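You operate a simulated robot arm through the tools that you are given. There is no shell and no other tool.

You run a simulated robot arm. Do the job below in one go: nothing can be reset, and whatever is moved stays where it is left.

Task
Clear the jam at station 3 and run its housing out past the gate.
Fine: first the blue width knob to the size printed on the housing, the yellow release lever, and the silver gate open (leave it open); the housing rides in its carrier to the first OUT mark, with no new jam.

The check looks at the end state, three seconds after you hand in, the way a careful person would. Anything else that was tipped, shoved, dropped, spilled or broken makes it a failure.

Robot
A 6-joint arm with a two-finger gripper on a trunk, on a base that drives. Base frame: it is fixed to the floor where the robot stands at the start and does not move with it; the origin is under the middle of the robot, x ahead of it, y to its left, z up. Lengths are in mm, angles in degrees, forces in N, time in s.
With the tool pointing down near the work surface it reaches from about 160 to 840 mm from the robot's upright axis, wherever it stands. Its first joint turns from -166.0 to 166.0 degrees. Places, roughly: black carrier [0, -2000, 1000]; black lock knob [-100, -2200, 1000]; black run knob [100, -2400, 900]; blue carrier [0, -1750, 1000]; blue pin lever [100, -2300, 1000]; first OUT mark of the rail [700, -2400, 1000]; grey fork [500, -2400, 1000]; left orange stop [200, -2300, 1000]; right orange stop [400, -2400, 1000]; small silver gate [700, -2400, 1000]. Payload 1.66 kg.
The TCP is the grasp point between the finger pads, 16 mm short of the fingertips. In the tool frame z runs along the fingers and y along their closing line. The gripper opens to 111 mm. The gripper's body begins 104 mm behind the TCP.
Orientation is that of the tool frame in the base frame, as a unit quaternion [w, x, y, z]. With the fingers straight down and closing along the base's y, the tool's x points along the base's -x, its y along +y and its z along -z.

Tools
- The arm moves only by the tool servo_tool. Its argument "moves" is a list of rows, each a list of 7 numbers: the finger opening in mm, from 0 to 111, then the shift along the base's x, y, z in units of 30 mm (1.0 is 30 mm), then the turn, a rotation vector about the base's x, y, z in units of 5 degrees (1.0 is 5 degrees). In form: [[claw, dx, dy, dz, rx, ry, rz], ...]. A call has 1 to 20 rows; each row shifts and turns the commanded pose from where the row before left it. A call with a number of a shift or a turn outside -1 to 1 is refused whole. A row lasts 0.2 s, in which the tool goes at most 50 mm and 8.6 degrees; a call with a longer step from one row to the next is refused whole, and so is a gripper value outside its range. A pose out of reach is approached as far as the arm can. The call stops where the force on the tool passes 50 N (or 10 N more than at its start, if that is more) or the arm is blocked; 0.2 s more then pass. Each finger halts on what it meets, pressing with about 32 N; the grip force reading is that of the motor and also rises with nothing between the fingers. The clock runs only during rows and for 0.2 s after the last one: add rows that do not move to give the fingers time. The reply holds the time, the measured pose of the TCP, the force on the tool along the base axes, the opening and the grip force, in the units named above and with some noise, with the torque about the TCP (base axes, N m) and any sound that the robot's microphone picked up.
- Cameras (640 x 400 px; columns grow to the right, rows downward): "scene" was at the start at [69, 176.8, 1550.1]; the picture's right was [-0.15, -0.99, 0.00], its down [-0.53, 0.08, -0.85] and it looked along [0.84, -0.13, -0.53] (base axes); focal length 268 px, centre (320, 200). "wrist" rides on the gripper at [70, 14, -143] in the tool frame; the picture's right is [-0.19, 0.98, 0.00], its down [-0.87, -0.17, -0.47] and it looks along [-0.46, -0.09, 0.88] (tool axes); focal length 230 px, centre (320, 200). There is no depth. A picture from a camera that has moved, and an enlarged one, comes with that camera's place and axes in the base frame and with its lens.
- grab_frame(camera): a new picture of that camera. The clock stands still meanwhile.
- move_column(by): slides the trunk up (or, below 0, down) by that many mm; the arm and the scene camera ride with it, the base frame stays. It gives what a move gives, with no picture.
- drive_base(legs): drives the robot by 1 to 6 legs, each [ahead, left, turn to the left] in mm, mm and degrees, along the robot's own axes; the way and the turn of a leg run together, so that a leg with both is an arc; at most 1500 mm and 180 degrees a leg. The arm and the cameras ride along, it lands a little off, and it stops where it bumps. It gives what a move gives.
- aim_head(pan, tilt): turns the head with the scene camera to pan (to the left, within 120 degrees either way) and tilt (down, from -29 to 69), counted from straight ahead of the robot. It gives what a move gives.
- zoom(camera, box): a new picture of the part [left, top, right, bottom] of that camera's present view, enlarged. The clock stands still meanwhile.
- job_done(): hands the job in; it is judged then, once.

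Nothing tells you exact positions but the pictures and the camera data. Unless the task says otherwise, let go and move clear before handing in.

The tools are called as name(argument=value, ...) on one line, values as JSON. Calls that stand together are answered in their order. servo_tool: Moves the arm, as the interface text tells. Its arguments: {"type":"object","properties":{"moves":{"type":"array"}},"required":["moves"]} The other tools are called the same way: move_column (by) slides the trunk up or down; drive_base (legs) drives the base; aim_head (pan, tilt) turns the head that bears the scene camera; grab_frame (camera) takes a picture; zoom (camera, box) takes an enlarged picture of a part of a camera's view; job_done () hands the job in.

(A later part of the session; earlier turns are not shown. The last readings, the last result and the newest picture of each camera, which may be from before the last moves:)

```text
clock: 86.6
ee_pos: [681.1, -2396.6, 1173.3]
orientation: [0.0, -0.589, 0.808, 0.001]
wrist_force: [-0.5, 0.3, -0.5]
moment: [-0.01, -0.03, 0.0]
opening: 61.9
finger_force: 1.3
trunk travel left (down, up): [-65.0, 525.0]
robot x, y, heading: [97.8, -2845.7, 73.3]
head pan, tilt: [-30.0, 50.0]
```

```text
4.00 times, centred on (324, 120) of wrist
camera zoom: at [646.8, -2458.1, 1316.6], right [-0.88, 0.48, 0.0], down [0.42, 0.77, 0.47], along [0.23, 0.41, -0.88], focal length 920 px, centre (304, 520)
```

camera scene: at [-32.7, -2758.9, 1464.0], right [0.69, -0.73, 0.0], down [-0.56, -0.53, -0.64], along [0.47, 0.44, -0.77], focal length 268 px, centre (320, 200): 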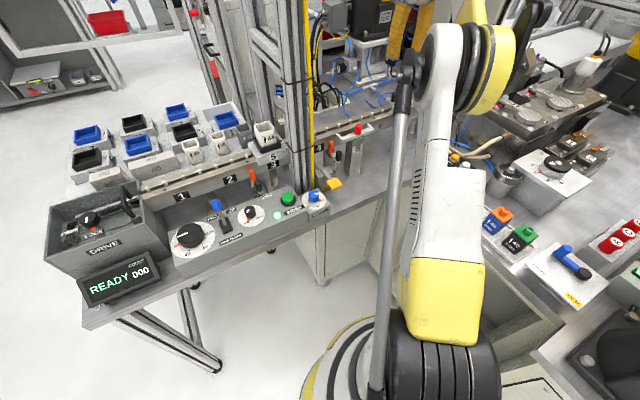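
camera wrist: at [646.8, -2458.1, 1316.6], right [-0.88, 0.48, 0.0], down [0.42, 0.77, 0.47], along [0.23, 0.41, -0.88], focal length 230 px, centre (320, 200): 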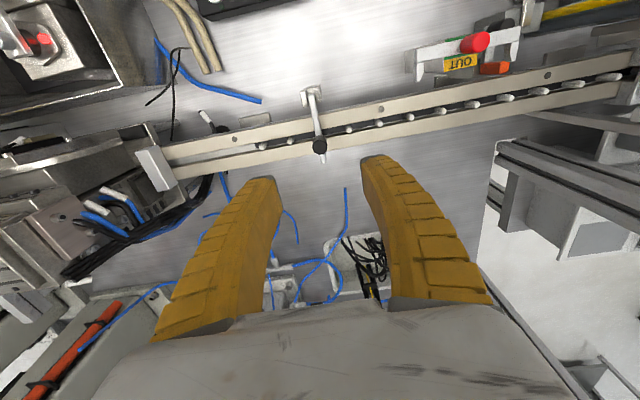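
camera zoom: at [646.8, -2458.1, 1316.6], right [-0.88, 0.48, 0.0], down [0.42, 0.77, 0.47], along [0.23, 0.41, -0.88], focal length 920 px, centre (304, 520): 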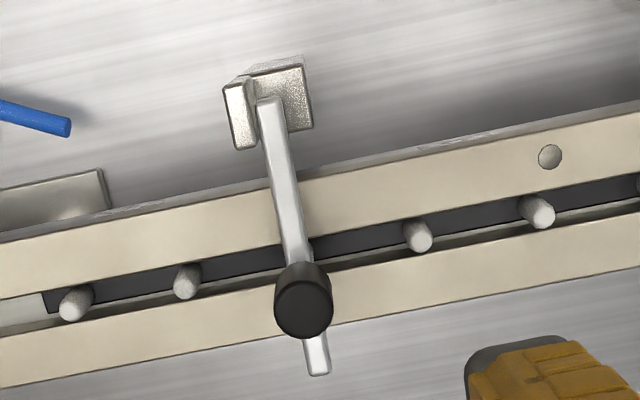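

The knob is exactly under the TCP. I'll descend around it and close gently.

servo_tool(moves=[[44, 0, 0, -0.9, 0, 0, 0], [44, 0, 0, -0.9, 0, 0, 0], [44, 0, 0, -0.9, 0, 0, 0], [44, 0, 0, -0.9, 0, 0, 0], [44, 0, 0, -0.85, 0, 0, 0], [44, 0, 0, 0, 0, 0, 0], [12, 0, 0, 0, 0, 0, 0], [12, 0, 0, 0, 0, 0, 0], [12, 0, 0, 0, 0, 0, 0]])

zoom(camera="wrist", box=[240, 80, 400, 180])

zoom(camera="scene", box=[350, 60, 446, 140])

```text
clock: 88.6
ee_pos: [682.8, -2396.3, 1040.1]
orientation: [0.002, -0.59, 0.808, -0.001]
wrist_force: [-0.6, 0.8, 0.0]
moment: [-0.02, 0.01, -0.01]
opening: 16.0
finger_force: 2.7
trunk travel left (down, up): [-65.0, 525.0]
robot x, y, heading: [97.5, -2848.2, 73.2]
head pan, tilt: [-30.0, 50.0]
```

```text
4.00 times, centred on (320, 130) of wrist
camera zoom: at [647.6, -2458.6, 1183.2], right [-0.88, 0.48, 0.0], down [0.42, 0.77, 0.47], along [0.23, 0.41, -0.88], focal length 920 px, centre (320, 480)
```

zoom: 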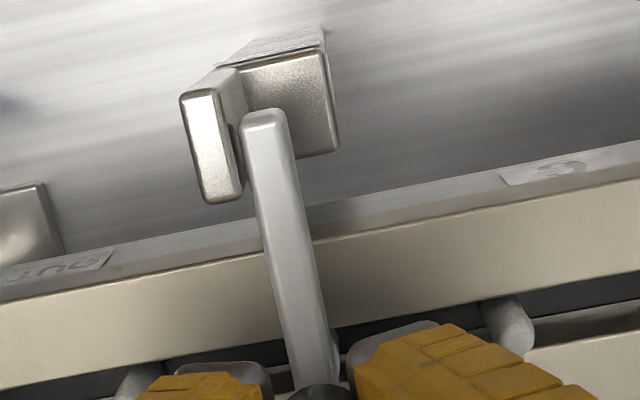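

```text
5.00 times, centred on (398, 100) of scene
camera zoom: at [-32.6, -2758.8, 1464.0], right [0.69, -0.73, 0.0], down [-0.56, -0.53, -0.64], along [0.47, 0.44, -0.77], focal length 1342 px, centre (-70, 700)
```

zoom: 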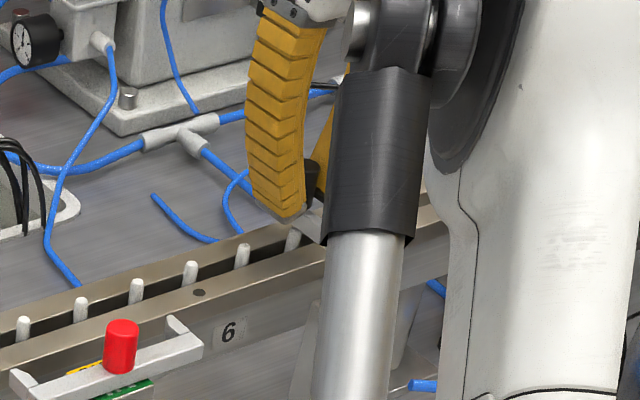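

servo_tool(moves=[[4, 0, 0, 0, 0, 0, 0], [4, 0, 0, 0, 0, 0, 0]])

grab_frame(camera="wrist")

```text
clock: 89.2
ee_pos: [683.4, -2395.4, 1041.0]
orientation: [0.0, -0.591, 0.807, -0.001]
wrist_force: [-1.4, 1.8, -0.8]
moment: [0.53, -0.16, -0.01]
opening: 12.9
finger_force: 33.8
trunk travel left (down, up): [-65.0, 525.0]
robot x, y, heading: [99.6, -2847.7, 73.1]
head pan, tilt: [-30.0, 50.0]
```

```text
taken
camera wrist: at [647.4, -2458.4, 1183.2], right [-0.88, 0.48, 0.0], down [0.42, 0.77, 0.47], along [0.23, 0.41, -0.88], focal length 230 px, centre (320, 200)
```

wrist: 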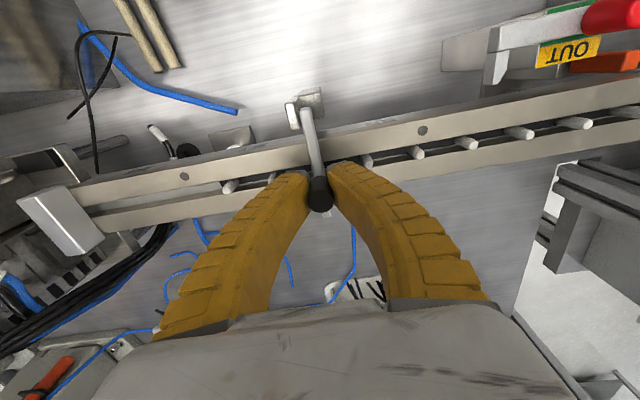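

The fingers hold the gate (34 N grip). I'll test which way it moves, first lifting slightly.

servo_tool(moves=[[4, 0, 0, 0.1, 0, 0, 0], [4, 0, 0, 0.1, 0, 0, 0], [4, 0, 0, 0, 0, 0, 0]])

zoom(camera="wrist", box=[240, 80, 400, 220])

```text
clock: 90.0
ee_pos: [683.0, -2394.8, 1046.9]
orientation: [0.0, -0.59, 0.807, 0.0]
wrist_force: [-2.4, 5.2, -12.3]
moment: [0.66, -0.24, 0.03]
opening: 8.0
finger_force: 34.0
trunk travel left (down, up): [-65.0, 525.0]
robot x, y, heading: [100.4, -2846.7, 73.6]
head pan, tilt: [-30.0, 50.0]
```

```text
2.86 times, centred on (320, 150) of wrist
camera zoom: at [648.1, -2456.9, 1188.5], right [-0.88, 0.48, 0.0], down [0.42, 0.77, 0.47], along [0.23, 0.41, -0.88], focal length 657 px, centre (320, 343)
```

zoom: 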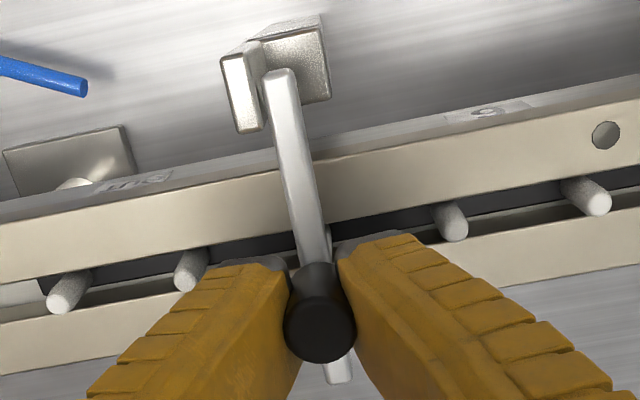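

servo_tool(moves=[[0, -0.03, -0.04, 0.1, 0, 0, 0], [0, 0, 0, 0.1, 0, 0, 0], [0, 0, 0, 0, 0, 0, 0]])

zoom(camera="wrist", box=[240, 80, 400, 220])

```text
clock: 90.8
ee_pos: [682.9, -2396.5, 1051.7]
orientation: [-0.001, -0.589, 0.808, 0.0]
wrist_force: [0.6, 5.7, -12.2]
moment: [0.64, -0.2, 0.06]
opening: 6.8
finger_force: 33.9
trunk travel left (down, up): [-65.0, 525.0]
robot x, y, heading: [94.3, -2847.3, 73.6]
head pan, tilt: [-30.0, 50.0]
```

```text
2.86 times, centred on (320, 150) of wrist
camera zoom: at [647.5, -2458.4, 1194.1], right [-0.88, 0.48, 0.0], down [0.42, 0.77, 0.47], along [0.23, 0.41, -0.88], focal length 657 px, centre (320, 343)
```

zoom: 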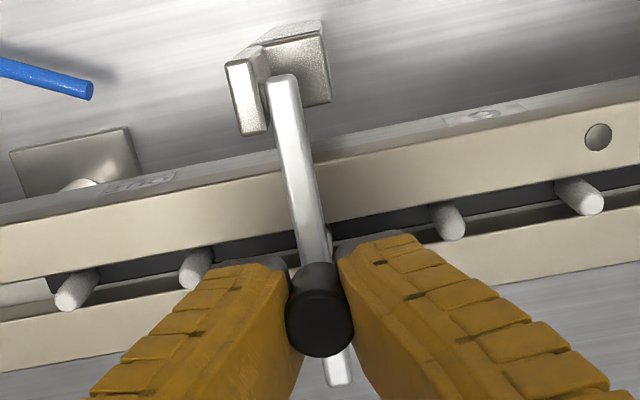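

The gate doesn't lift (the fingers just slip on the knob). The bracket plate is on the downstream side, so it likely swings horizontally upstream. I'll lower again and test a small push upstream.

servo_tool(moves=[[20, 0, 0, -0.2, 0, 0, 0], [20, 0, 0, -0.2, 0, 0, 0], [20, 0, 0, 0, 0, 0, 0], [16, -0.19, 0.061, 0, 0, 0, 0], [16, -0.19, 0.061, 0, 0, 0, 0], [16, 0, 0, 0, 0, 0, 0]])

zoom(camera="wrist", box=[240, 80, 400, 220])

```text
clock: 92.2
ee_pos: [673.4, -2394.3, 1039.9]
orientation: [0.001, -0.588, 0.809, -0.001]
wrist_force: [25.8, -3.1, 6.2]
moment: [0.1, -0.3, -0.02]
opening: 35.3
finger_force: 13.5
trunk travel left (down, up): [-65.0, 525.0]
robot x, y, heading: [101.2, -2848.3, 73.5]
head pan, tilt: [-30.0, 50.0]
```

```text
2.86 times, centred on (320, 150) of wrist
camera zoom: at [638.3, -2456.7, 1182.7], right [-0.88, 0.48, 0.0], down [0.42, 0.77, 0.47], along [0.23, 0.41, -0.88], focal length 657 px, centre (320, 343)
```

zoom: 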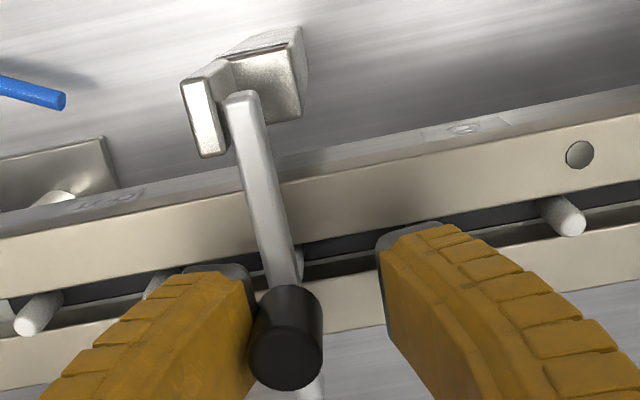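

Upstream is blocked (26 N). I'll return and test pushing it downstream.

servo_tool(moves=[[24, 0.2, -0.064, 0, 0, 0, 0], [24, 0.2, -0.064, 0, 0, 0, 0], [24, 0.2, -0.064, 0, 0, 0, 0], [24, 0.15, -0.048, 0, 0, 0, 0], [24, 0, 0, 0, 0, 0, 0]])

zoom(camera="wrist", box=[240, 80, 400, 220])

```text
clock: 93.4
ee_pos: [691.6, -2399.1, 1041.4]
orientation: [0.0, -0.59, 0.807, 0.0]
wrist_force: [-9.8, 5.2, 0.8]
moment: [0.14, 0.05, 0.04]
opening: 33.3
finger_force: 6.7
trunk travel left (down, up): [-65.0, 525.0]
robot x, y, heading: [99.4, -2844.4, 73.6]
head pan, tilt: [-30.0, 50.0]
```

```text
2.86 times, centred on (320, 150) of wrist
camera zoom: at [656.2, -2461.5, 1183.7], right [-0.88, 0.48, 0.0], down [0.42, 0.77, 0.47], along [0.23, 0.41, -0.88], focal length 657 px, centre (320, 343)
```

zoom: 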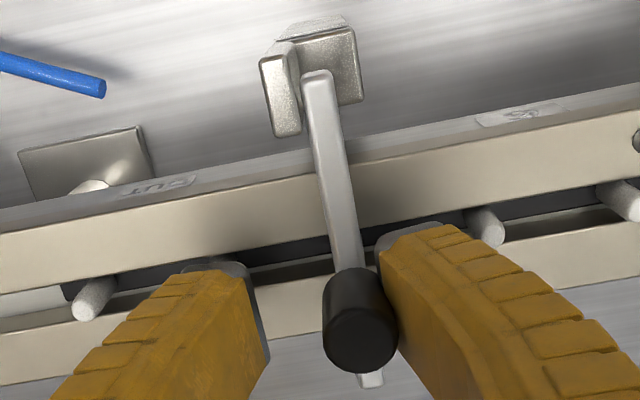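

Neither sideways direction yields, so the hinge axis must be along the rail and the bar lifts. I'll take a better grip farther out on the bar (beyond the knob, longer lever) and lift there.

servo_tool(moves=[[34, -0.25, 0.08, 0.2, 0, 0, 0], [44, 0, 0, 1, 0, 0, 0], [44, 0, 0, 0.8, 0, 0, 0], [44, 0.1, 0.5, 0, 0, 0, 0], [44, 0.1, 0.43, 0, 0, 0, 0], [44, 0, 0, 0, 0, 0, 0]])

zoom(camera="wrist", box=[240, 60, 400, 200])

```text
clock: 94.8
ee_pos: [690.6, -2370.3, 1102.0]
orientation: [0.0, -0.589, 0.808, 0.0]
wrist_force: [0.0, -0.3, 0.5]
moment: [-0.01, 0.01, -0.01]
opening: 46.2
finger_force: 1.9
trunk travel left (down, up): [-65.0, 525.0]
robot x, y, heading: [97.8, -2848.4, 73.5]
head pan, tilt: [-30.0, 50.0]
```

```text
2.86 times, centred on (320, 130) of wrist
camera zoom: at [656.5, -2433.5, 1243.1], right [-0.88, 0.48, 0.0], down [0.42, 0.77, 0.47], along [0.23, 0.41, -0.88], focal length 657 px, centre (320, 400)
```

zoom: 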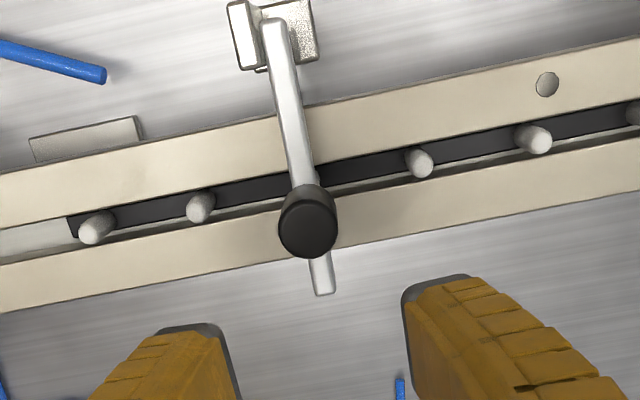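

servo_tool(moves=[[30, 0, 0, -0.8, 0, 0, 0], [30, 0, 0, -0.8, 0, 0, 0], [30, 0, 0, -0.8, 0, 0, 0], [30, 0, 0, -0.45, 0, 0, 0], [30, 0, 0, 0, 0, 0, 0], [0, 0, 0, 0, 0, 0, 0], [0, 0, 0, 0, 0, 0, 0], [0, 0, 0, 0, 0, 0, 0], [0, 0, 0, 0, 0, 0, 0]])

zoom(camera="wrist", box=[240, 60, 400, 200])

```text
clock: 96.8
ee_pos: [690.5, -2367.4, 1016.2]
orientation: [0.001, -0.589, 0.808, 0.0]
wrist_force: [-0.4, -1.2, -0.8]
moment: [0.06, -0.01, 0.01]
opening: 6.0
finger_force: 33.8
trunk travel left (down, up): [-65.0, 525.0]
robot x, y, heading: [100.2, -2844.8, 73.4]
head pan, tilt: [-30.0, 50.0]
```

```text
2.86 times, centred on (320, 130) of wrist
camera zoom: at [656.5, -2430.0, 1158.2], right [-0.88, 0.48, 0.0], down [0.42, 0.77, 0.47], along [0.23, 0.41, -0.88], focal length 657 px, centre (320, 400)
```

zoom: 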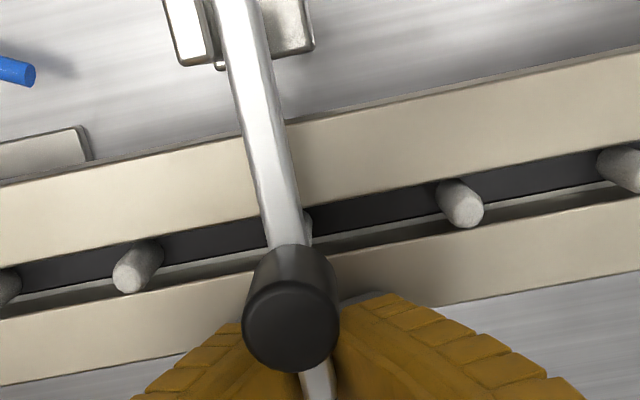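

Gripped the bar's outer end. Now lift a little and check.

servo_tool(moves=[[0, 0, 0, 0.12, 0, 0, 0], [0, 0, 0, 0.12, 0, 0, 0], [0, 0, 0, 0.12, 0, 0, 0], [0, 0, 0, 0, 0, 0, 0]])

zoom(camera="wrist", box=[240, 60, 400, 200])

```text
clock: 97.8
ee_pos: [690.2, -2368.1, 1024.9]
orientation: [0.0, -0.59, 0.807, 0.0]
wrist_force: [1.2, 7.4, -10.4]
moment: [0.78, -0.23, -0.03]
opening: 5.6
finger_force: 34.3
trunk travel left (down, up): [-65.0, 525.0]
robot x, y, heading: [99.3, -2844.4, 73.4]
head pan, tilt: [-30.0, 50.0]
```

```text
2.86 times, centred on (320, 130) of wrist
camera zoom: at [656.6, -2429.9, 1167.7], right [-0.88, 0.48, 0.0], down [0.42, 0.77, 0.47], along [0.23, 0.41, -0.88], focal length 657 px, centre (320, 400)
```

zoom: 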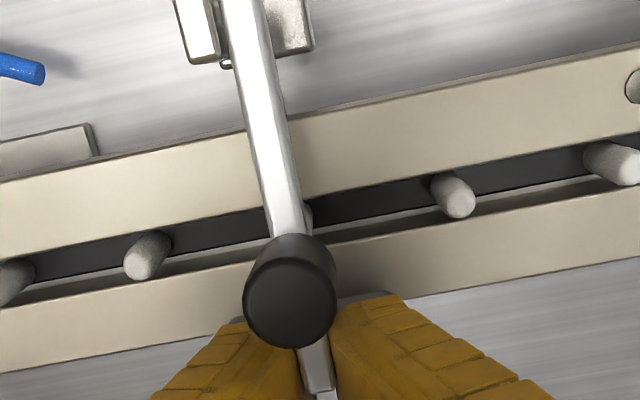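

The knob rose with the tool — the gate lifts. I'll follow the arc, tilting the tool with the bar.

servo_tool(moves=[[0, -0.01, -0.032, 0.223, 0.952, -0.306, 0], [0, -0.017, -0.054, 0.22, 0.952, -0.306, 0], [0, -0.022, -0.07, 0.217, 0.952, -0.306, 0], [0, -0.0275, -0.086, 0.207, 0.952, -0.306, 0], [0, 0, 0, 0, 0, 0, 0]])

zoom(camera="wrist", box=[240, 60, 400, 200])

```text
clock: 99.0
ee_pos: [687.8, -2375.4, 1051.9]
orientation: [0.14, -0.581, 0.795, 0.102]
wrist_force: [3.2, 15.9, 1.9]
moment: [0.32, -0.07, -0.01]
opening: 6.1
finger_force: 33.5
trunk travel left (down, up): [-65.0, 525.0]
robot x, y, heading: [98.7, -2844.0, 73.5]
head pan, tilt: [-30.0, 50.0]
```

```text
2.86 times, centred on (320, 130) of wrist
camera zoom: at [640.3, -2480.8, 1161.6], right [-0.88, 0.47, 0.06], down [0.36, 0.57, 0.74], along [0.31, 0.67, -0.67], focal length 657 px, centre (320, 400)
```

zoom: 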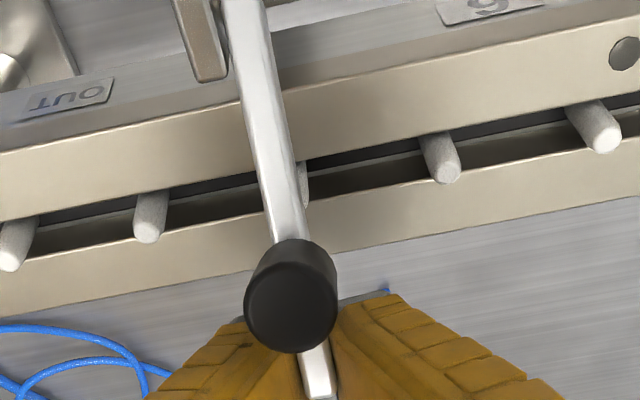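

servo_tool(moves=[[0, -0.0275, -0.086, 0.207, 0.952, -0.306, 0], [0, -0.033, -0.102, 0.2, 0.952, -0.306, 0], [0, -0.039, -0.12, 0.187, 0.952, -0.306, 0], [0, -0.043, -0.133, 0.173, 0.952, -0.306, 0], [0, 0, 0, 0, 0, 0, 0]])

grab_frame(camera="wrist")

```text
clock: 100.2
ee_pos: [684.2, -2392.0, 1074.5]
orientation: [0.276, -0.554, 0.759, 0.201]
wrist_force: [-8.6, -2.7, -15.9]
moment: [0.48, -0.06, -0.01]
opening: 5.9
finger_force: 33.2
trunk travel left (down, up): [-65.0, 525.0]
robot x, y, heading: [99.8, -2850.2, 73.6]
head pan, tilt: [-30.0, 50.0]
```

```text
taken
camera wrist: at [626.0, -2525.4, 1138.2], right [-0.89, 0.44, 0.12], down [0.27, 0.29, 0.92], along [0.37, 0.85, -0.38], focal length 230 px, centre (320, 200)
```

wrist: 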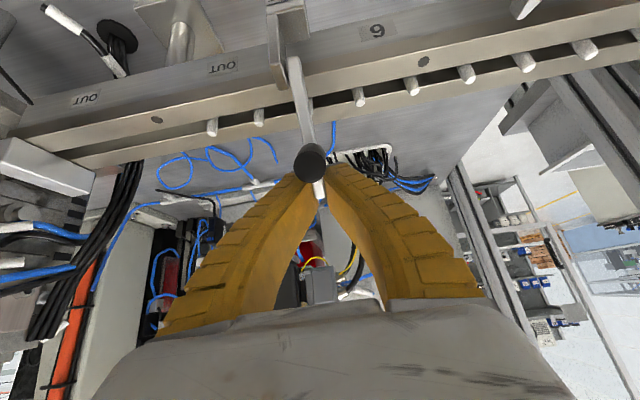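

The bar is at about 47°, pivot near lateral -40, z≈1016, radius ≈79. I'll continue the arc.

servo_tool(moves=[[0, -0.06, -0.187, 0.11, 0.952, -0.306, 0], [0, -0.056, -0.175, 0.12, 0.952, -0.306, 0], [0, -0.06, -0.187, 0.11, 0.952, -0.306, 0], [0, -0.063, -0.197, 0.1, 0.952, -0.306, 0], [0, 0, 0, 0, 0, 0, 0]])

grab_frame(camera="wrist")

```text
clock: 101.4
ee_pos: [676.9, -2412.8, 1087.8]
orientation: [0.405, -0.509, 0.7, 0.294]
wrist_force: [3.4, 5.0, 0.8]
moment: [0.38, -0.13, 0.04]
opening: 5.8
finger_force: 33.1
trunk travel left (down, up): [-65.0, 525.0]
robot x, y, heading: [101.5, -2844.7, 73.5]
head pan, tilt: [-30.0, 50.0]
```

```text
taken
camera wrist: at [614.9, -2559.3, 1099.0], right [-0.91, 0.39, 0.16], down [0.17, -0.03, 0.99], along [0.39, 0.92, -0.04], focal length 230 px, centre (320, 200)
```

wrist: 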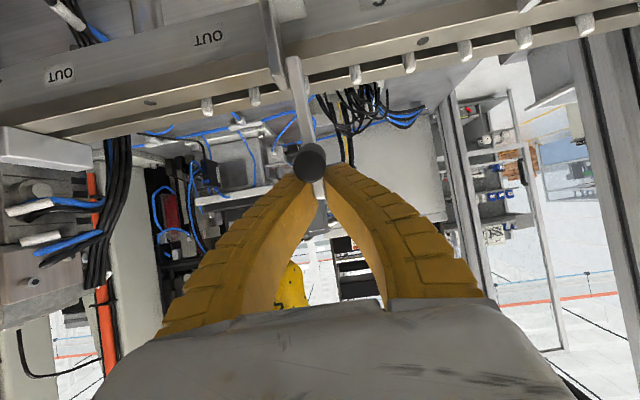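

servo_tool(moves=[[0, -0.065, -0.203, 0.08, 0.476, -0.153, 0], [0, -0.067, -0.209, 0.06, 0.476, -0.153, 0], [0, -0.069, -0.216, 0.04, 0.476, -0.153, 0], [0, -0.069, -0.216, 0.02, 0.476, -0.153, 0], [0, 0, 0, 0, 0, 0, 0]])

grab_frame(camera="wrist")

```text
clock: 102.6
ee_pos: [668.5, -2439.0, 1093.6]
orientation: [0.464, -0.483, 0.662, 0.337]
wrist_force: [5.6, 8.8, 4.3]
moment: [0.67, -0.25, 0.03]
opening: 5.9
finger_force: 34.1
trunk travel left (down, up): [-65.0, 525.0]
robot x, y, heading: [100.0, -2843.6, 73.5]
head pan, tilt: [-30.0, 50.0]
```

```text
taken
camera wrist: at [607.0, -2584.5, 1076.9], right [-0.92, 0.36, 0.18], down [0.11, -0.19, 0.98], along [0.39, 0.91, 0.13], focal length 230 px, centre (320, 200)
```

wrist: 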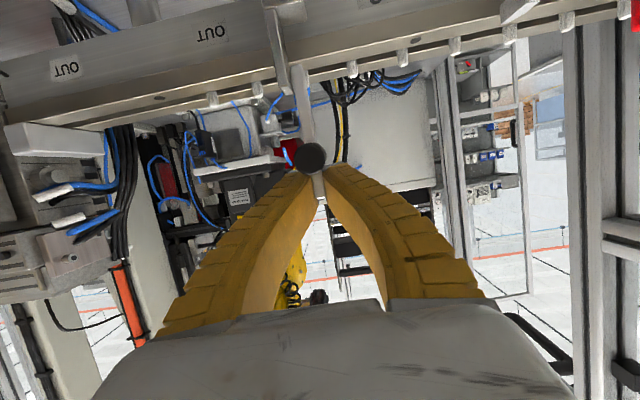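

servo_tool(moves=[[0, -0.069, -0.216, -0.01, 0.3, -0.096, 0], [0, -0.069, -0.216, -0.03, 0.3, -0.096, 0], [0, 0, 0, 0, 0, 0, 0]])

grab_frame(camera="wrist")

```text
clock: 103.4
ee_pos: [665.0, -2450.6, 1092.8]
orientation: [0.482, -0.473, 0.649, 0.35]
wrist_force: [5.0, 9.0, 6.1]
moment: [0.7, -0.22, -0.03]
opening: 5.9
finger_force: 33.8
trunk travel left (down, up): [-65.0, 525.0]
robot x, y, heading: [96.6, -2849.3, 73.4]
head pan, tilt: [-30.0, 50.0]
```

```text
taken
camera wrist: at [603.4, -2596.0, 1067.1], right [-0.92, 0.35, 0.18], down [0.1, -0.24, 0.97], along [0.38, 0.9, 0.19], focal length 230 px, centre (320, 200)
```

wrist: 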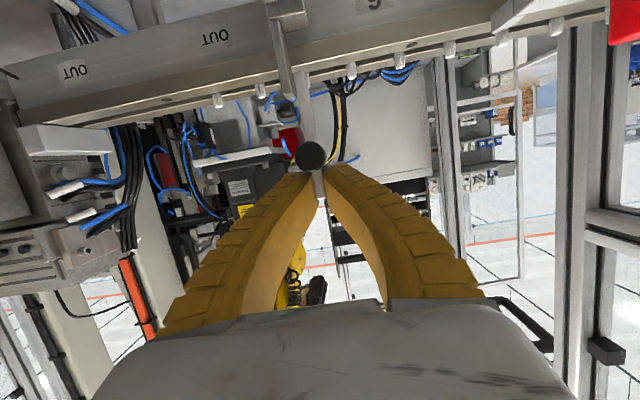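

servo_tool(moves=[[0, -0.069, -0.216, -0.05, 0.3, -0.096, 0], [0, -0.069, -0.21, -0.07, 0.3, -0.096, 0], [0, 0, 0, 0, 0, 0, 0]])

grab_frame(camera="wrist")

```text
clock: 104.2
ee_pos: [661.7, -2463.6, 1088.7]
orientation: [0.499, -0.463, 0.637, 0.362]
wrist_force: [11.3, 15.1, 6.9]
moment: [-0.12, 0.07, -0.04]
opening: 5.9
finger_force: 33.9
trunk travel left (down, up): [-65.0, 525.0]
robot x, y, heading: [98.5, -2844.9, 73.4]
head pan, tilt: [-30.0, 50.0]
```

```text
taken
camera wrist: at [600.0, -2606.5, 1054.2], right [-0.92, 0.34, 0.18], down [0.08, -0.29, 0.95], along [0.38, 0.89, 0.24], focal length 230 px, centre (320, 200)
```

wrist: 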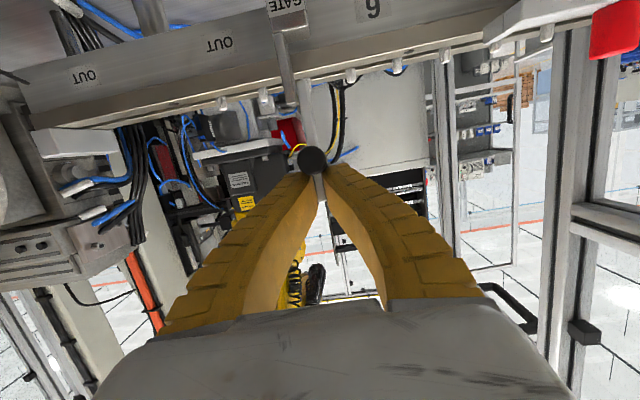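

The gate is past vertical (about 105°) and seems to have reached its end. I'll release and back away, then check it stays open.

servo_tool(moves=[[30, 0, 0, 0, 0, 0, 0], [50, 0, 0, 0, 0, 0, 0], [50, -0.05, -0.15, 0.04, 0, 0, 0], [50, -0.15, -0.46, 0.12, 0, 0, 0], [50, -0.25, -0.8, 0.2, 0, 0, 0], [50, -0.25, -0.8, 0.2, 0, 0, 0], [50, -0.25, -0.8, 0.2, 0, 0, 0], [50, -0.2, -0.6, 0.2, 0, 0, 0], [50, 0, 0, 0, 0, 0, 0]])

grab_frame(camera="wrist")

grab_frame(camera="scene")

```text
clock: 106.2
ee_pos: [626.1, -2574.8, 1119.4]
orientation: [0.5, -0.463, 0.636, 0.363]
wrist_force: [-0.4, 0.4, -0.1]
moment: [0.01, -0.01, 0.01]
opening: 52.3
finger_force: 1.6
trunk travel left (down, up): [-65.0, 525.0]
robot x, y, heading: [95.7, -2846.7, 73.4]
head pan, tilt: [-30.0, 50.0]
```

```text
taken
camera wrist: at [564.6, -2717.1, 1085.1], right [-0.92, 0.34, 0.18], down [0.08, -0.29, 0.95], along [0.38, 0.89, 0.24], focal length 230 px, centre (320, 200)
```

wrist: 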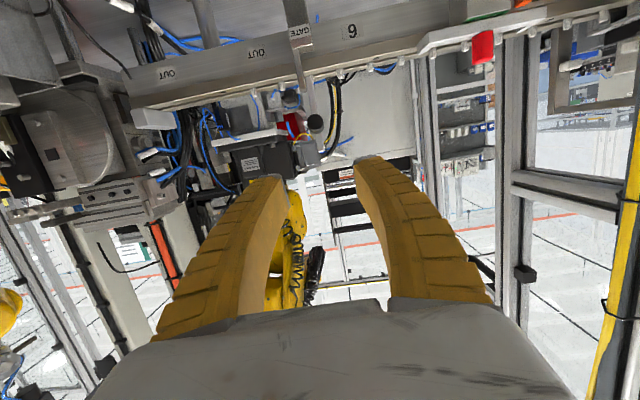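

```text
taken
camera scene: at [-32.7, -2758.9, 1464.0], right [0.69, -0.73, 0.0], down [-0.56, -0.53, -0.64], along [0.47, 0.44, -0.77], focal length 268 px, centre (320, 200)
```

scene: 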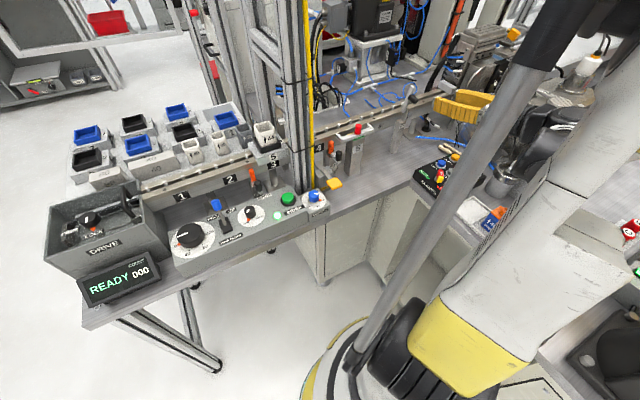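

zoom(camera="scene", box=[365, 75, 445, 125])

zoom(camera="wrist", box=[240, 0, 400, 180])

zoom(camera="scene", box=[300, 80, 460, 180])

```text
8.00 times, centred on (405, 100) of scene
camera zoom: at [-32.7, -2758.9, 1464.0], right [0.69, -0.73, 0.0], down [-0.56, -0.53, -0.64], along [0.47, 0.44, -0.77], focal length 2147 px, centre (-360, 1000)
```

zoom: 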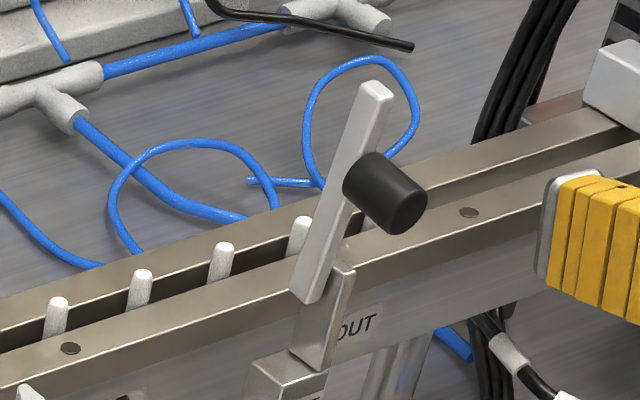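

```text
2.22 times, centred on (320, 90) of wrist
camera zoom: at [564.6, -2717.1, 1085.1], right [-0.92, 0.34, 0.18], down [0.08, -0.29, 0.95], along [0.38, 0.89, 0.24], focal length 511 px, centre (320, 444)
```

zoom: 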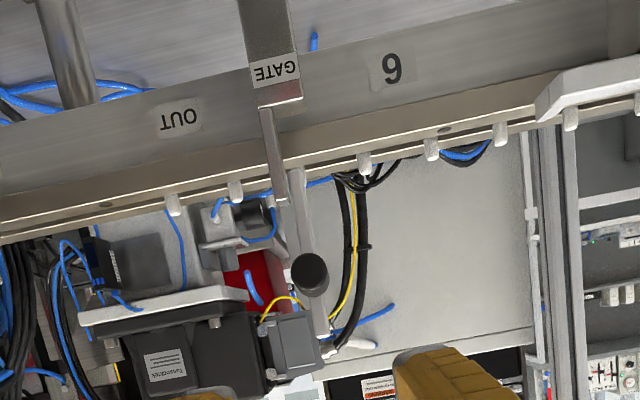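

```text
4.00 times, centred on (380, 130) of scene
camera zoom: at [-32.7, -2758.9, 1464.0], right [0.69, -0.73, 0.0], down [-0.56, -0.53, -0.64], along [0.47, 0.44, -0.77], focal length 1074 px, centre (80, 480)
```

zoom: 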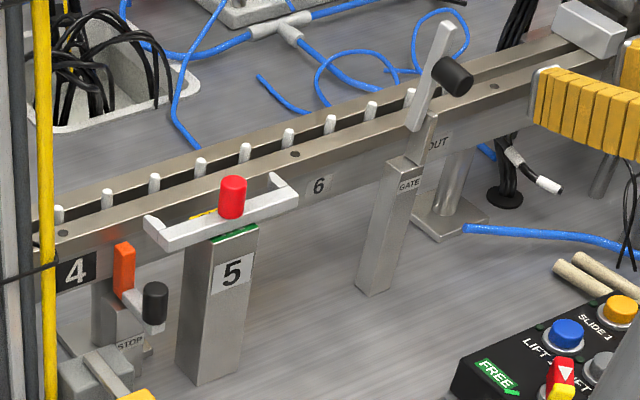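

The gate is standing open. Before running, I'll check the carrier's size and clearances against the gate and stops.

zoom(camera="scene", box=[236, 115, 300, 175])

zoom(camera="scene", box=[300, 120, 364, 180])

```text
6.67 times, centred on (268, 145) of scene
camera zoom: at [-32.7, -2758.9, 1464.0], right [0.69, -0.73, 0.0], down [-0.56, -0.53, -0.64], along [0.47, 0.44, -0.77], focal length 1789 px, centre (667, 567)
```

zoom: 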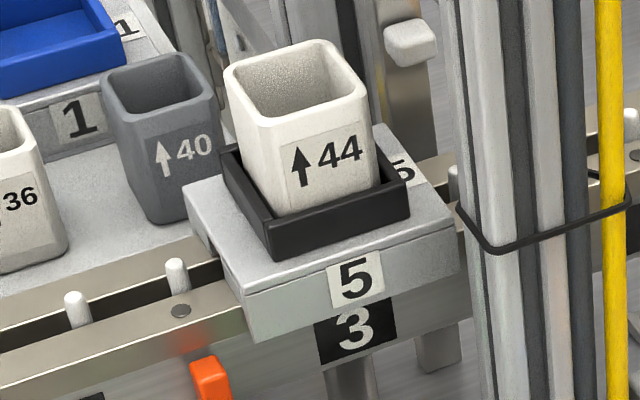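

```text
6.67 times, centred on (332, 150) of scene
camera zoom: at [-32.7, -2758.9, 1464.0], right [0.69, -0.73, 0.0], down [-0.56, -0.53, -0.64], along [0.47, 0.44, -0.77], focal length 1789 px, centre (240, 533)
```

zoom: 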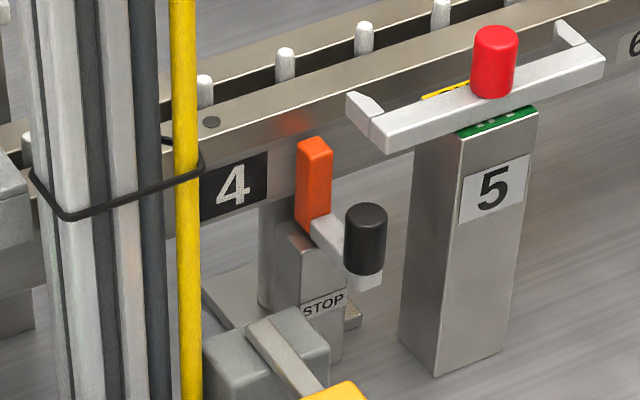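

The carrier's front edge is about lateral -30, so it clears the stops (tops below its skirt), the fork and the open gate. Now I'll bring the tool back toward the INDEX button with the lean reduced to 25° and the fingers closed.

servo_tool(moves=[[30, -0.93, 0.03, 0, -0.952, 0.306, 0], [10, -0.93, 0.03, 0, -0.952, 0.306, 0], [0, -0.93, 0.03, 0, -0.952, 0.306, 0], [0, -0.93, 0.03, 0, -0.952, 0.306, 0], [0, -0.93, 0.03, 0, -0.952, 0.306, 0], [0, -0.93, 0.03, 0, -0.952, 0.306, 0], [0, -0.93, 0.03, 0, -0.952, 0.306, 0], [0, -0.93, 0.03, 0, -0.952, 0.306, 0], [0, -0.93, 0.03, 0, -0.952, 0.306, 0], [0, -0.93, 0.03, 0, -0.952, 0.306, 0], [0, -0.93, 0.03, 0, 0, 0, 0], [0, -0.93, 0.03, 0, 0, 0, 0], [0, -0.93, 0.03, 0, 0, 0, 0], [0, -0.87, 0.03, 0, 0, 0, 0], [0, 0, 0, 0, 0, 0, 0]])

grab_frame(camera="scene")

```text
clock: 107.7
ee_pos: [517.2, -2548.9, 1133.3]
orientation: [0.307, -0.544, 0.748, 0.223]
wrist_force: [0.5, -0.7, 0.5]
moment: [0.04, 0.02, 0.05]
opening: 0.0
finger_force: 28.1
trunk travel left (down, up): [-65.0, 525.0]
robot x, y, heading: [97.7, -2848.7, 73.5]
head pan, tilt: [-30.0, 50.0]
stopped in row 7: the arm was blocked; the commanded pose is now the measured one
```

```text
taken
camera scene: at [-26.0, -2764.8, 1465.4], right [0.61, -0.8, 0.0], down [-0.6, -0.46, -0.66], along [0.52, 0.4, -0.76], focal length 268 px, centre (320, 200)
```

scene: 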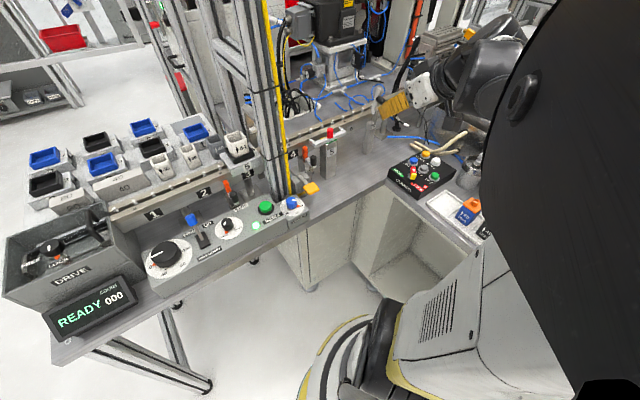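

The arm's elbow bumped my own head camera and got blocked. I'll back off along the same way, then remove the lean while further out.

servo_tool(moves=[[0, 0.93, 0, 0, 0, 0, 0], [0, 0.93, 0.3, 0, 0, 0, 0], [0, 0.93, 0.3, 0, 0, 0, 0], [0, 0, 0, 0, 0, 0, 0]])

grab_frame(camera="scene")

```text
clock: 108.7
ee_pos: [598.9, -2529.7, 1133.4]
orientation: [0.307, -0.545, 0.747, 0.223]
wrist_force: [0.1, -0.3, -0.2]
moment: [-0.01, -0.03, 0.01]
opening: 0.0
finger_force: 29.0
trunk travel left (down, up): [-65.0, 525.0]
robot x, y, heading: [101.9, -2847.2, 73.5]
head pan, tilt: [-30.0, 50.0]
```

```text
taken
camera scene: at [-32.3, -2758.8, 1464.1], right [0.69, -0.73, 0.0], down [-0.56, -0.53, -0.64], along [0.47, 0.44, -0.77], focal length 268 px, centre (320, 200)
```

scene: 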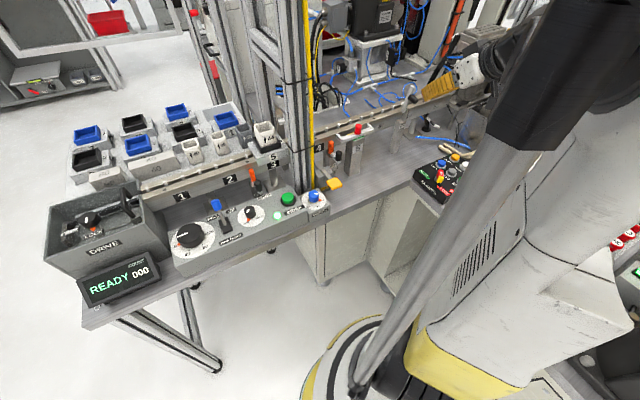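

servo_tool(moves=[[0, 0, 0, 0, -0.952, 0.306, 0], [0, 0, 0, 0, -0.952, 0.306, 0], [0, 0, 0, 0, -0.952, 0.306, 0], [0, 0, 0, 0, -0.952, 0.306, 0], [0, -0.9, 0.16, -0.1, 0, 0, 0], [0, -0.9, 0.16, -0.1, 0, 0, 0], [0, -0.9, 0.16, -0.1, 0, 0, 0], [0, -0.9, 0.16, -0.1, 0, 0, 0], [0, -0.9, 0.16, -0.1, 0, 0, 0], [0, -0.9, 0.16, -0.1, 0, 0, 0], [0, -0.9, 0.16, -0.1, 0, 0, 0], [0, -0.9, 0.16, 0, 0, 0, 0], [0, 0, 0, 0, 0, 0, 0]])

grab_frame(camera="scene")

```text
clock: 111.5
ee_pos: [382.8, -2494.3, 1113.2]
orientation: [0.174, -0.576, 0.789, 0.126]
wrist_force: [-0.9, 0.5, 0.3]
moment: [0.01, -0.04, -0.01]
opening: 0.0
finger_force: 28.9
trunk travel left (down, up): [-65.0, 525.0]
robot x, y, heading: [98.8, -2847.9, 73.7]
head pan, tilt: [-30.0, 50.0]
```

```text
taken
camera scene: at [-32.7, -2758.9, 1464.0], right [0.69, -0.73, 0.0], down [-0.56, -0.53, -0.64], along [0.47, 0.44, -0.77], focal length 268 px, centre (320, 200)
```

scene: 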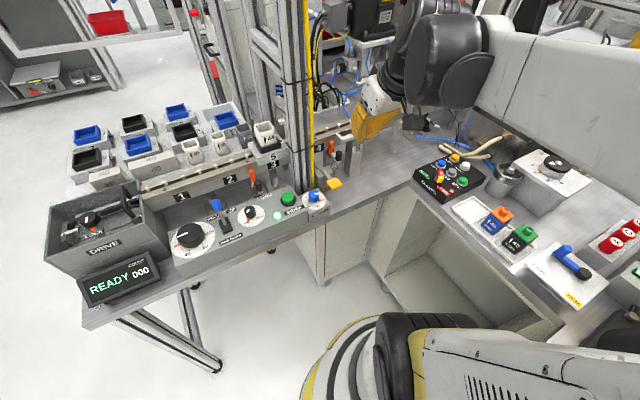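

servo_tool(moves=[[0, -0.81, 0.2, -0.2, 0, 0, 0], [0, -0.81, 0.4, -0.4, 0, 0, 0], [0, -0.81, 0.6, -0.4, 0, 0, 0], [0, -0.81, 0.7, -0.4, 0, 0, 0], [0, -0.81, 0.8, -0.4, 0, 0, 0], [0, -0.81, 0.83, -0.4, 0, 0, 0], [0, 0, 0, 0, 0, 0, 0]])

zoom(camera="wrist", box=[240, 60, 400, 200])

zoom(camera="scene", box=[230, 110, 358, 230])

```text
clock: 113.1
ee_pos: [235.7, -2386.7, 1046.1]
orientation: [0.173, -0.575, 0.79, 0.125]
wrist_force: [-0.2, 0.1, 0.9]
moment: [-0.05, 0.0, -0.02]
opening: 0.0
finger_force: 28.3
trunk travel left (down, up): [-65.0, 525.0]
robot x, y, heading: [96.4, -2849.3, 73.3]
head pan, tilt: [-30.0, 50.0]
```

```text
2.86 times, centred on (320, 130) of wrist
camera zoom: at [183.9, -2500.2, 1146.4], right [-0.88, 0.46, 0.08], down [0.34, 0.51, 0.79], along [0.33, 0.72, -0.61], focal length 657 px, centre (320, 400)
```

zoom: 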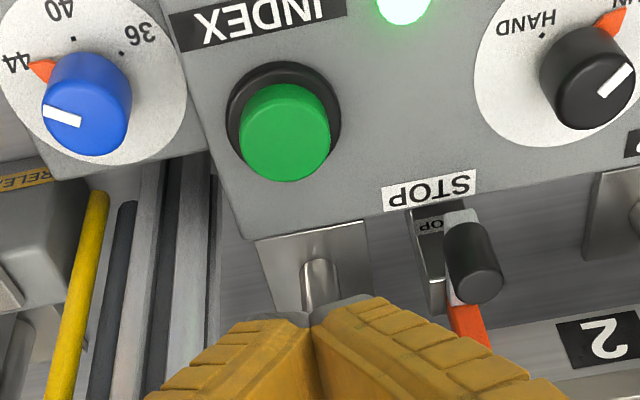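

```text
3.33 times, centred on (294, 170) of scene
camera zoom: at [-32.6, -2758.7, 1464.0], right [0.69, -0.73, 0.0], down [-0.56, -0.53, -0.64], along [0.47, 0.44, -0.77], focal length 895 px, centre (407, 300)
```

zoom: 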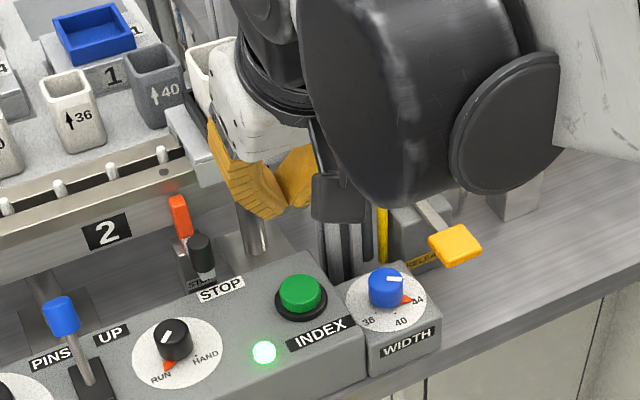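

The fingertips are lined up over the green INDEX button. I'll descend until light contact, press briefly and release.

servo_tool(moves=[[0, 0.05, 0, -0.8, 0, 0, 0], [0, 0, 0, -0.8, 0, 0, 0], [0, 0, 0, -0.7, 0, 0, 0], [0, 0, 0, -0.1, 0, 0, 0], [0, 0, 0, -0.1, 0, 0, 0], [0, 0, 0, 0, 0, 0, 0]])

zoom(camera="scene", box=[230, 110, 358, 230])

```text
clock: 114.5
ee_pos: [236.4, -2386.7, 972.5]
orientation: [0.174, -0.576, 0.789, 0.125]
wrist_force: [-1.1, -0.1, 0.2]
moment: [-0.01, -0.01, 0.02]
opening: 0.1
finger_force: 28.4
trunk travel left (down, up): [-65.0, 525.0]
robot x, y, heading: [96.4, -2846.6, 73.1]
head pan, tilt: [-30.0, 50.0]
```

```text
3.33 times, centred on (294, 170) of scene
camera zoom: at [-32.6, -2758.8, 1464.0], right [0.69, -0.73, 0.0], down [-0.56, -0.53, -0.64], along [0.47, 0.44, -0.77], focal length 895 px, centre (407, 300)
```

zoom: 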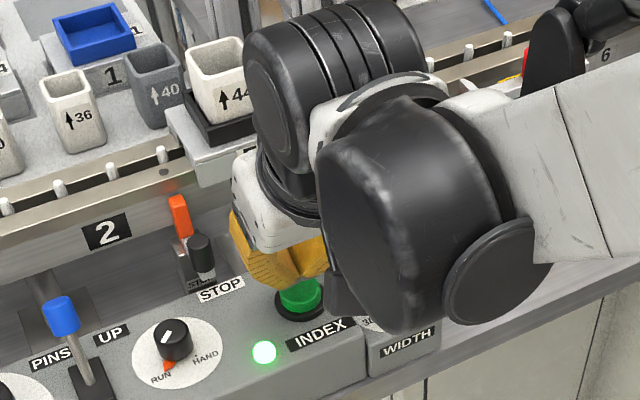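

servo_tool(moves=[[0, 0, 0, -0.1, 0, 0, 0], [0, 0, 0, -0.1, 0, 0, 0], [0, 0, 0, -0.1, 0, 0, 0], [0, 0, 0, 0, 0, 0, 0]])

zoom(camera="scene", box=[230, 110, 358, 230])

```text
clock: 115.5
ee_pos: [238.2, -2386.1, 962.5]
orientation: [0.173, -0.576, 0.789, 0.125]
wrist_force: [-0.1, -0.6, 0.4]
moment: [-0.01, -0.02, 0.01]
opening: 0.0
finger_force: 28.9
trunk travel left (down, up): [-65.0, 525.0]
robot x, y, heading: [100.0, -2849.4, 73.4]
head pan, tilt: [-30.0, 50.0]
```

```text
3.33 times, centred on (294, 170) of scene
camera zoom: at [-32.6, -2758.8, 1464.0], right [0.69, -0.73, 0.0], down [-0.56, -0.53, -0.64], along [0.47, 0.44, -0.77], focal length 895 px, centre (407, 300)
```

zoom: 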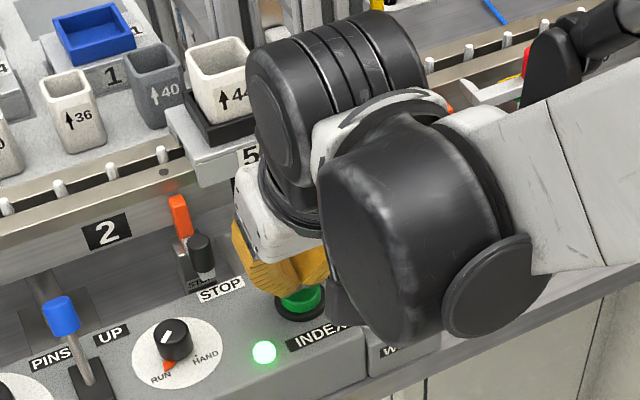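

servo_tool(moves=[[0, -0.03, 0, -0.1, 0, 0, 0], [0, 0, 0, -0.1, 0, 0, 0], [0, 0, 0, 0, 0, 0, 0]])

zoom(camera="scene", box=[230, 110, 358, 230])

```text
clock: 116.3
ee_pos: [236.5, -2387.4, 957.3]
orientation: [0.174, -0.576, 0.789, 0.126]
wrist_force: [0.6, 0.4, -0.5]
moment: [-0.01, -0.01, -0.04]
opening: 0.0
finger_force: 28.4
trunk travel left (down, up): [-65.0, 525.0]
robot x, y, heading: [100.4, -2846.6, 73.4]
head pan, tilt: [-30.0, 50.0]
```

```text
3.33 times, centred on (294, 170) of scene
camera zoom: at [-32.6, -2758.8, 1464.0], right [0.69, -0.73, 0.0], down [-0.56, -0.53, -0.64], along [0.47, 0.44, -0.77], focal length 895 px, centre (407, 300)
```

zoom: 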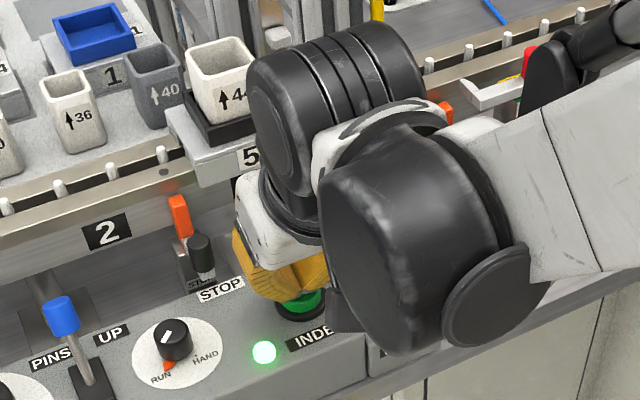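

servo_tool(moves=[[0, 0, 0, -0.1, 0, 0, 0], [0, 0, 0, -0.1, 0, 0, 0], [0, 0, 0, 0, 0, 0, 0]])

zoom(camera="scene", box=[230, 110, 358, 230])

```text
clock: 117.1
ee_pos: [237.6, -2387.0, 950.3]
orientation: [0.174, -0.576, 0.789, 0.126]
wrist_force: [-0.1, -0.3, 0.7]
moment: [0.03, -0.06, 0.01]
opening: 5.7
finger_force: 28.2
trunk travel left (down, up): [-65.0, 525.0]
robot x, y, heading: [98.6, -2848.8, 73.4]
head pan, tilt: [-30.0, 50.0]
```

```text
3.33 times, centred on (294, 170) of scene
camera zoom: at [-32.6, -2758.8, 1464.0], right [0.69, -0.73, 0.0], down [-0.56, -0.53, -0.64], along [0.47, 0.44, -0.77], focal length 895 px, centre (407, 300)
```

zoom: 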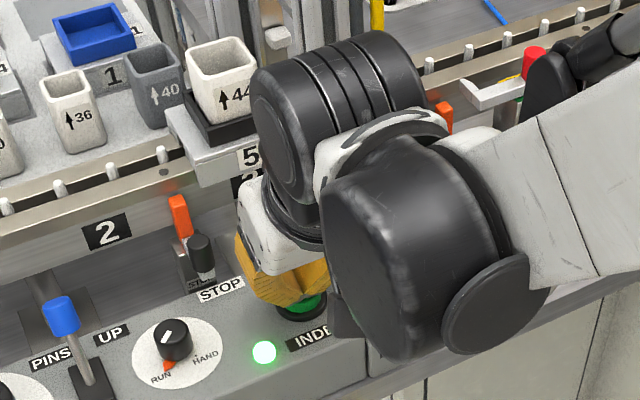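

Light contact detected. Now press a few millimetres and release.

servo_tool(moves=[[0, 0, 0, -0.1, 0, 0, 0], [0, 0, 0, -0.1, 0, 0, 0], [0, 0, 0, 0, 0, 0, 0]])

zoom(camera="scene", box=[230, 110, 358, 230])

```text
clock: 117.9
ee_pos: [236.8, -2386.3, 945.9]
orientation: [0.174, -0.576, 0.789, 0.126]
wrist_force: [0.7, 0.8, 7.0]
moment: [0.0, -0.03, 0.04]
opening: 5.9
finger_force: 29.0
trunk travel left (down, up): [-65.0, 525.0]
robot x, y, heading: [100.5, -2848.9, 73.3]
head pan, tilt: [-30.0, 50.0]
heard: click
```

```text
3.33 times, centred on (294, 170) of scene
camera zoom: at [-32.5, -2759.1, 1464.1], right [0.69, -0.73, 0.0], down [-0.56, -0.53, -0.64], along [0.47, 0.44, -0.77], focal length 895 px, centre (407, 300)
```

zoom: 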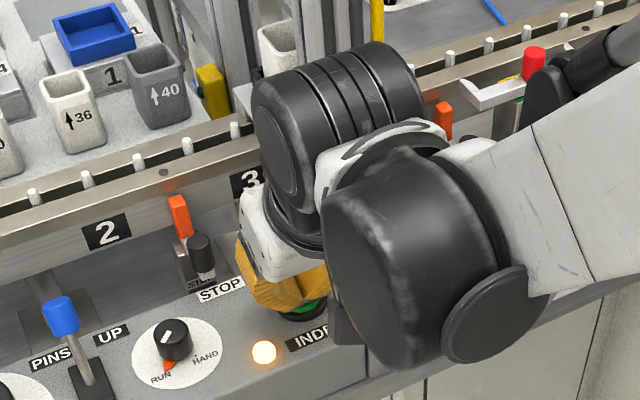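

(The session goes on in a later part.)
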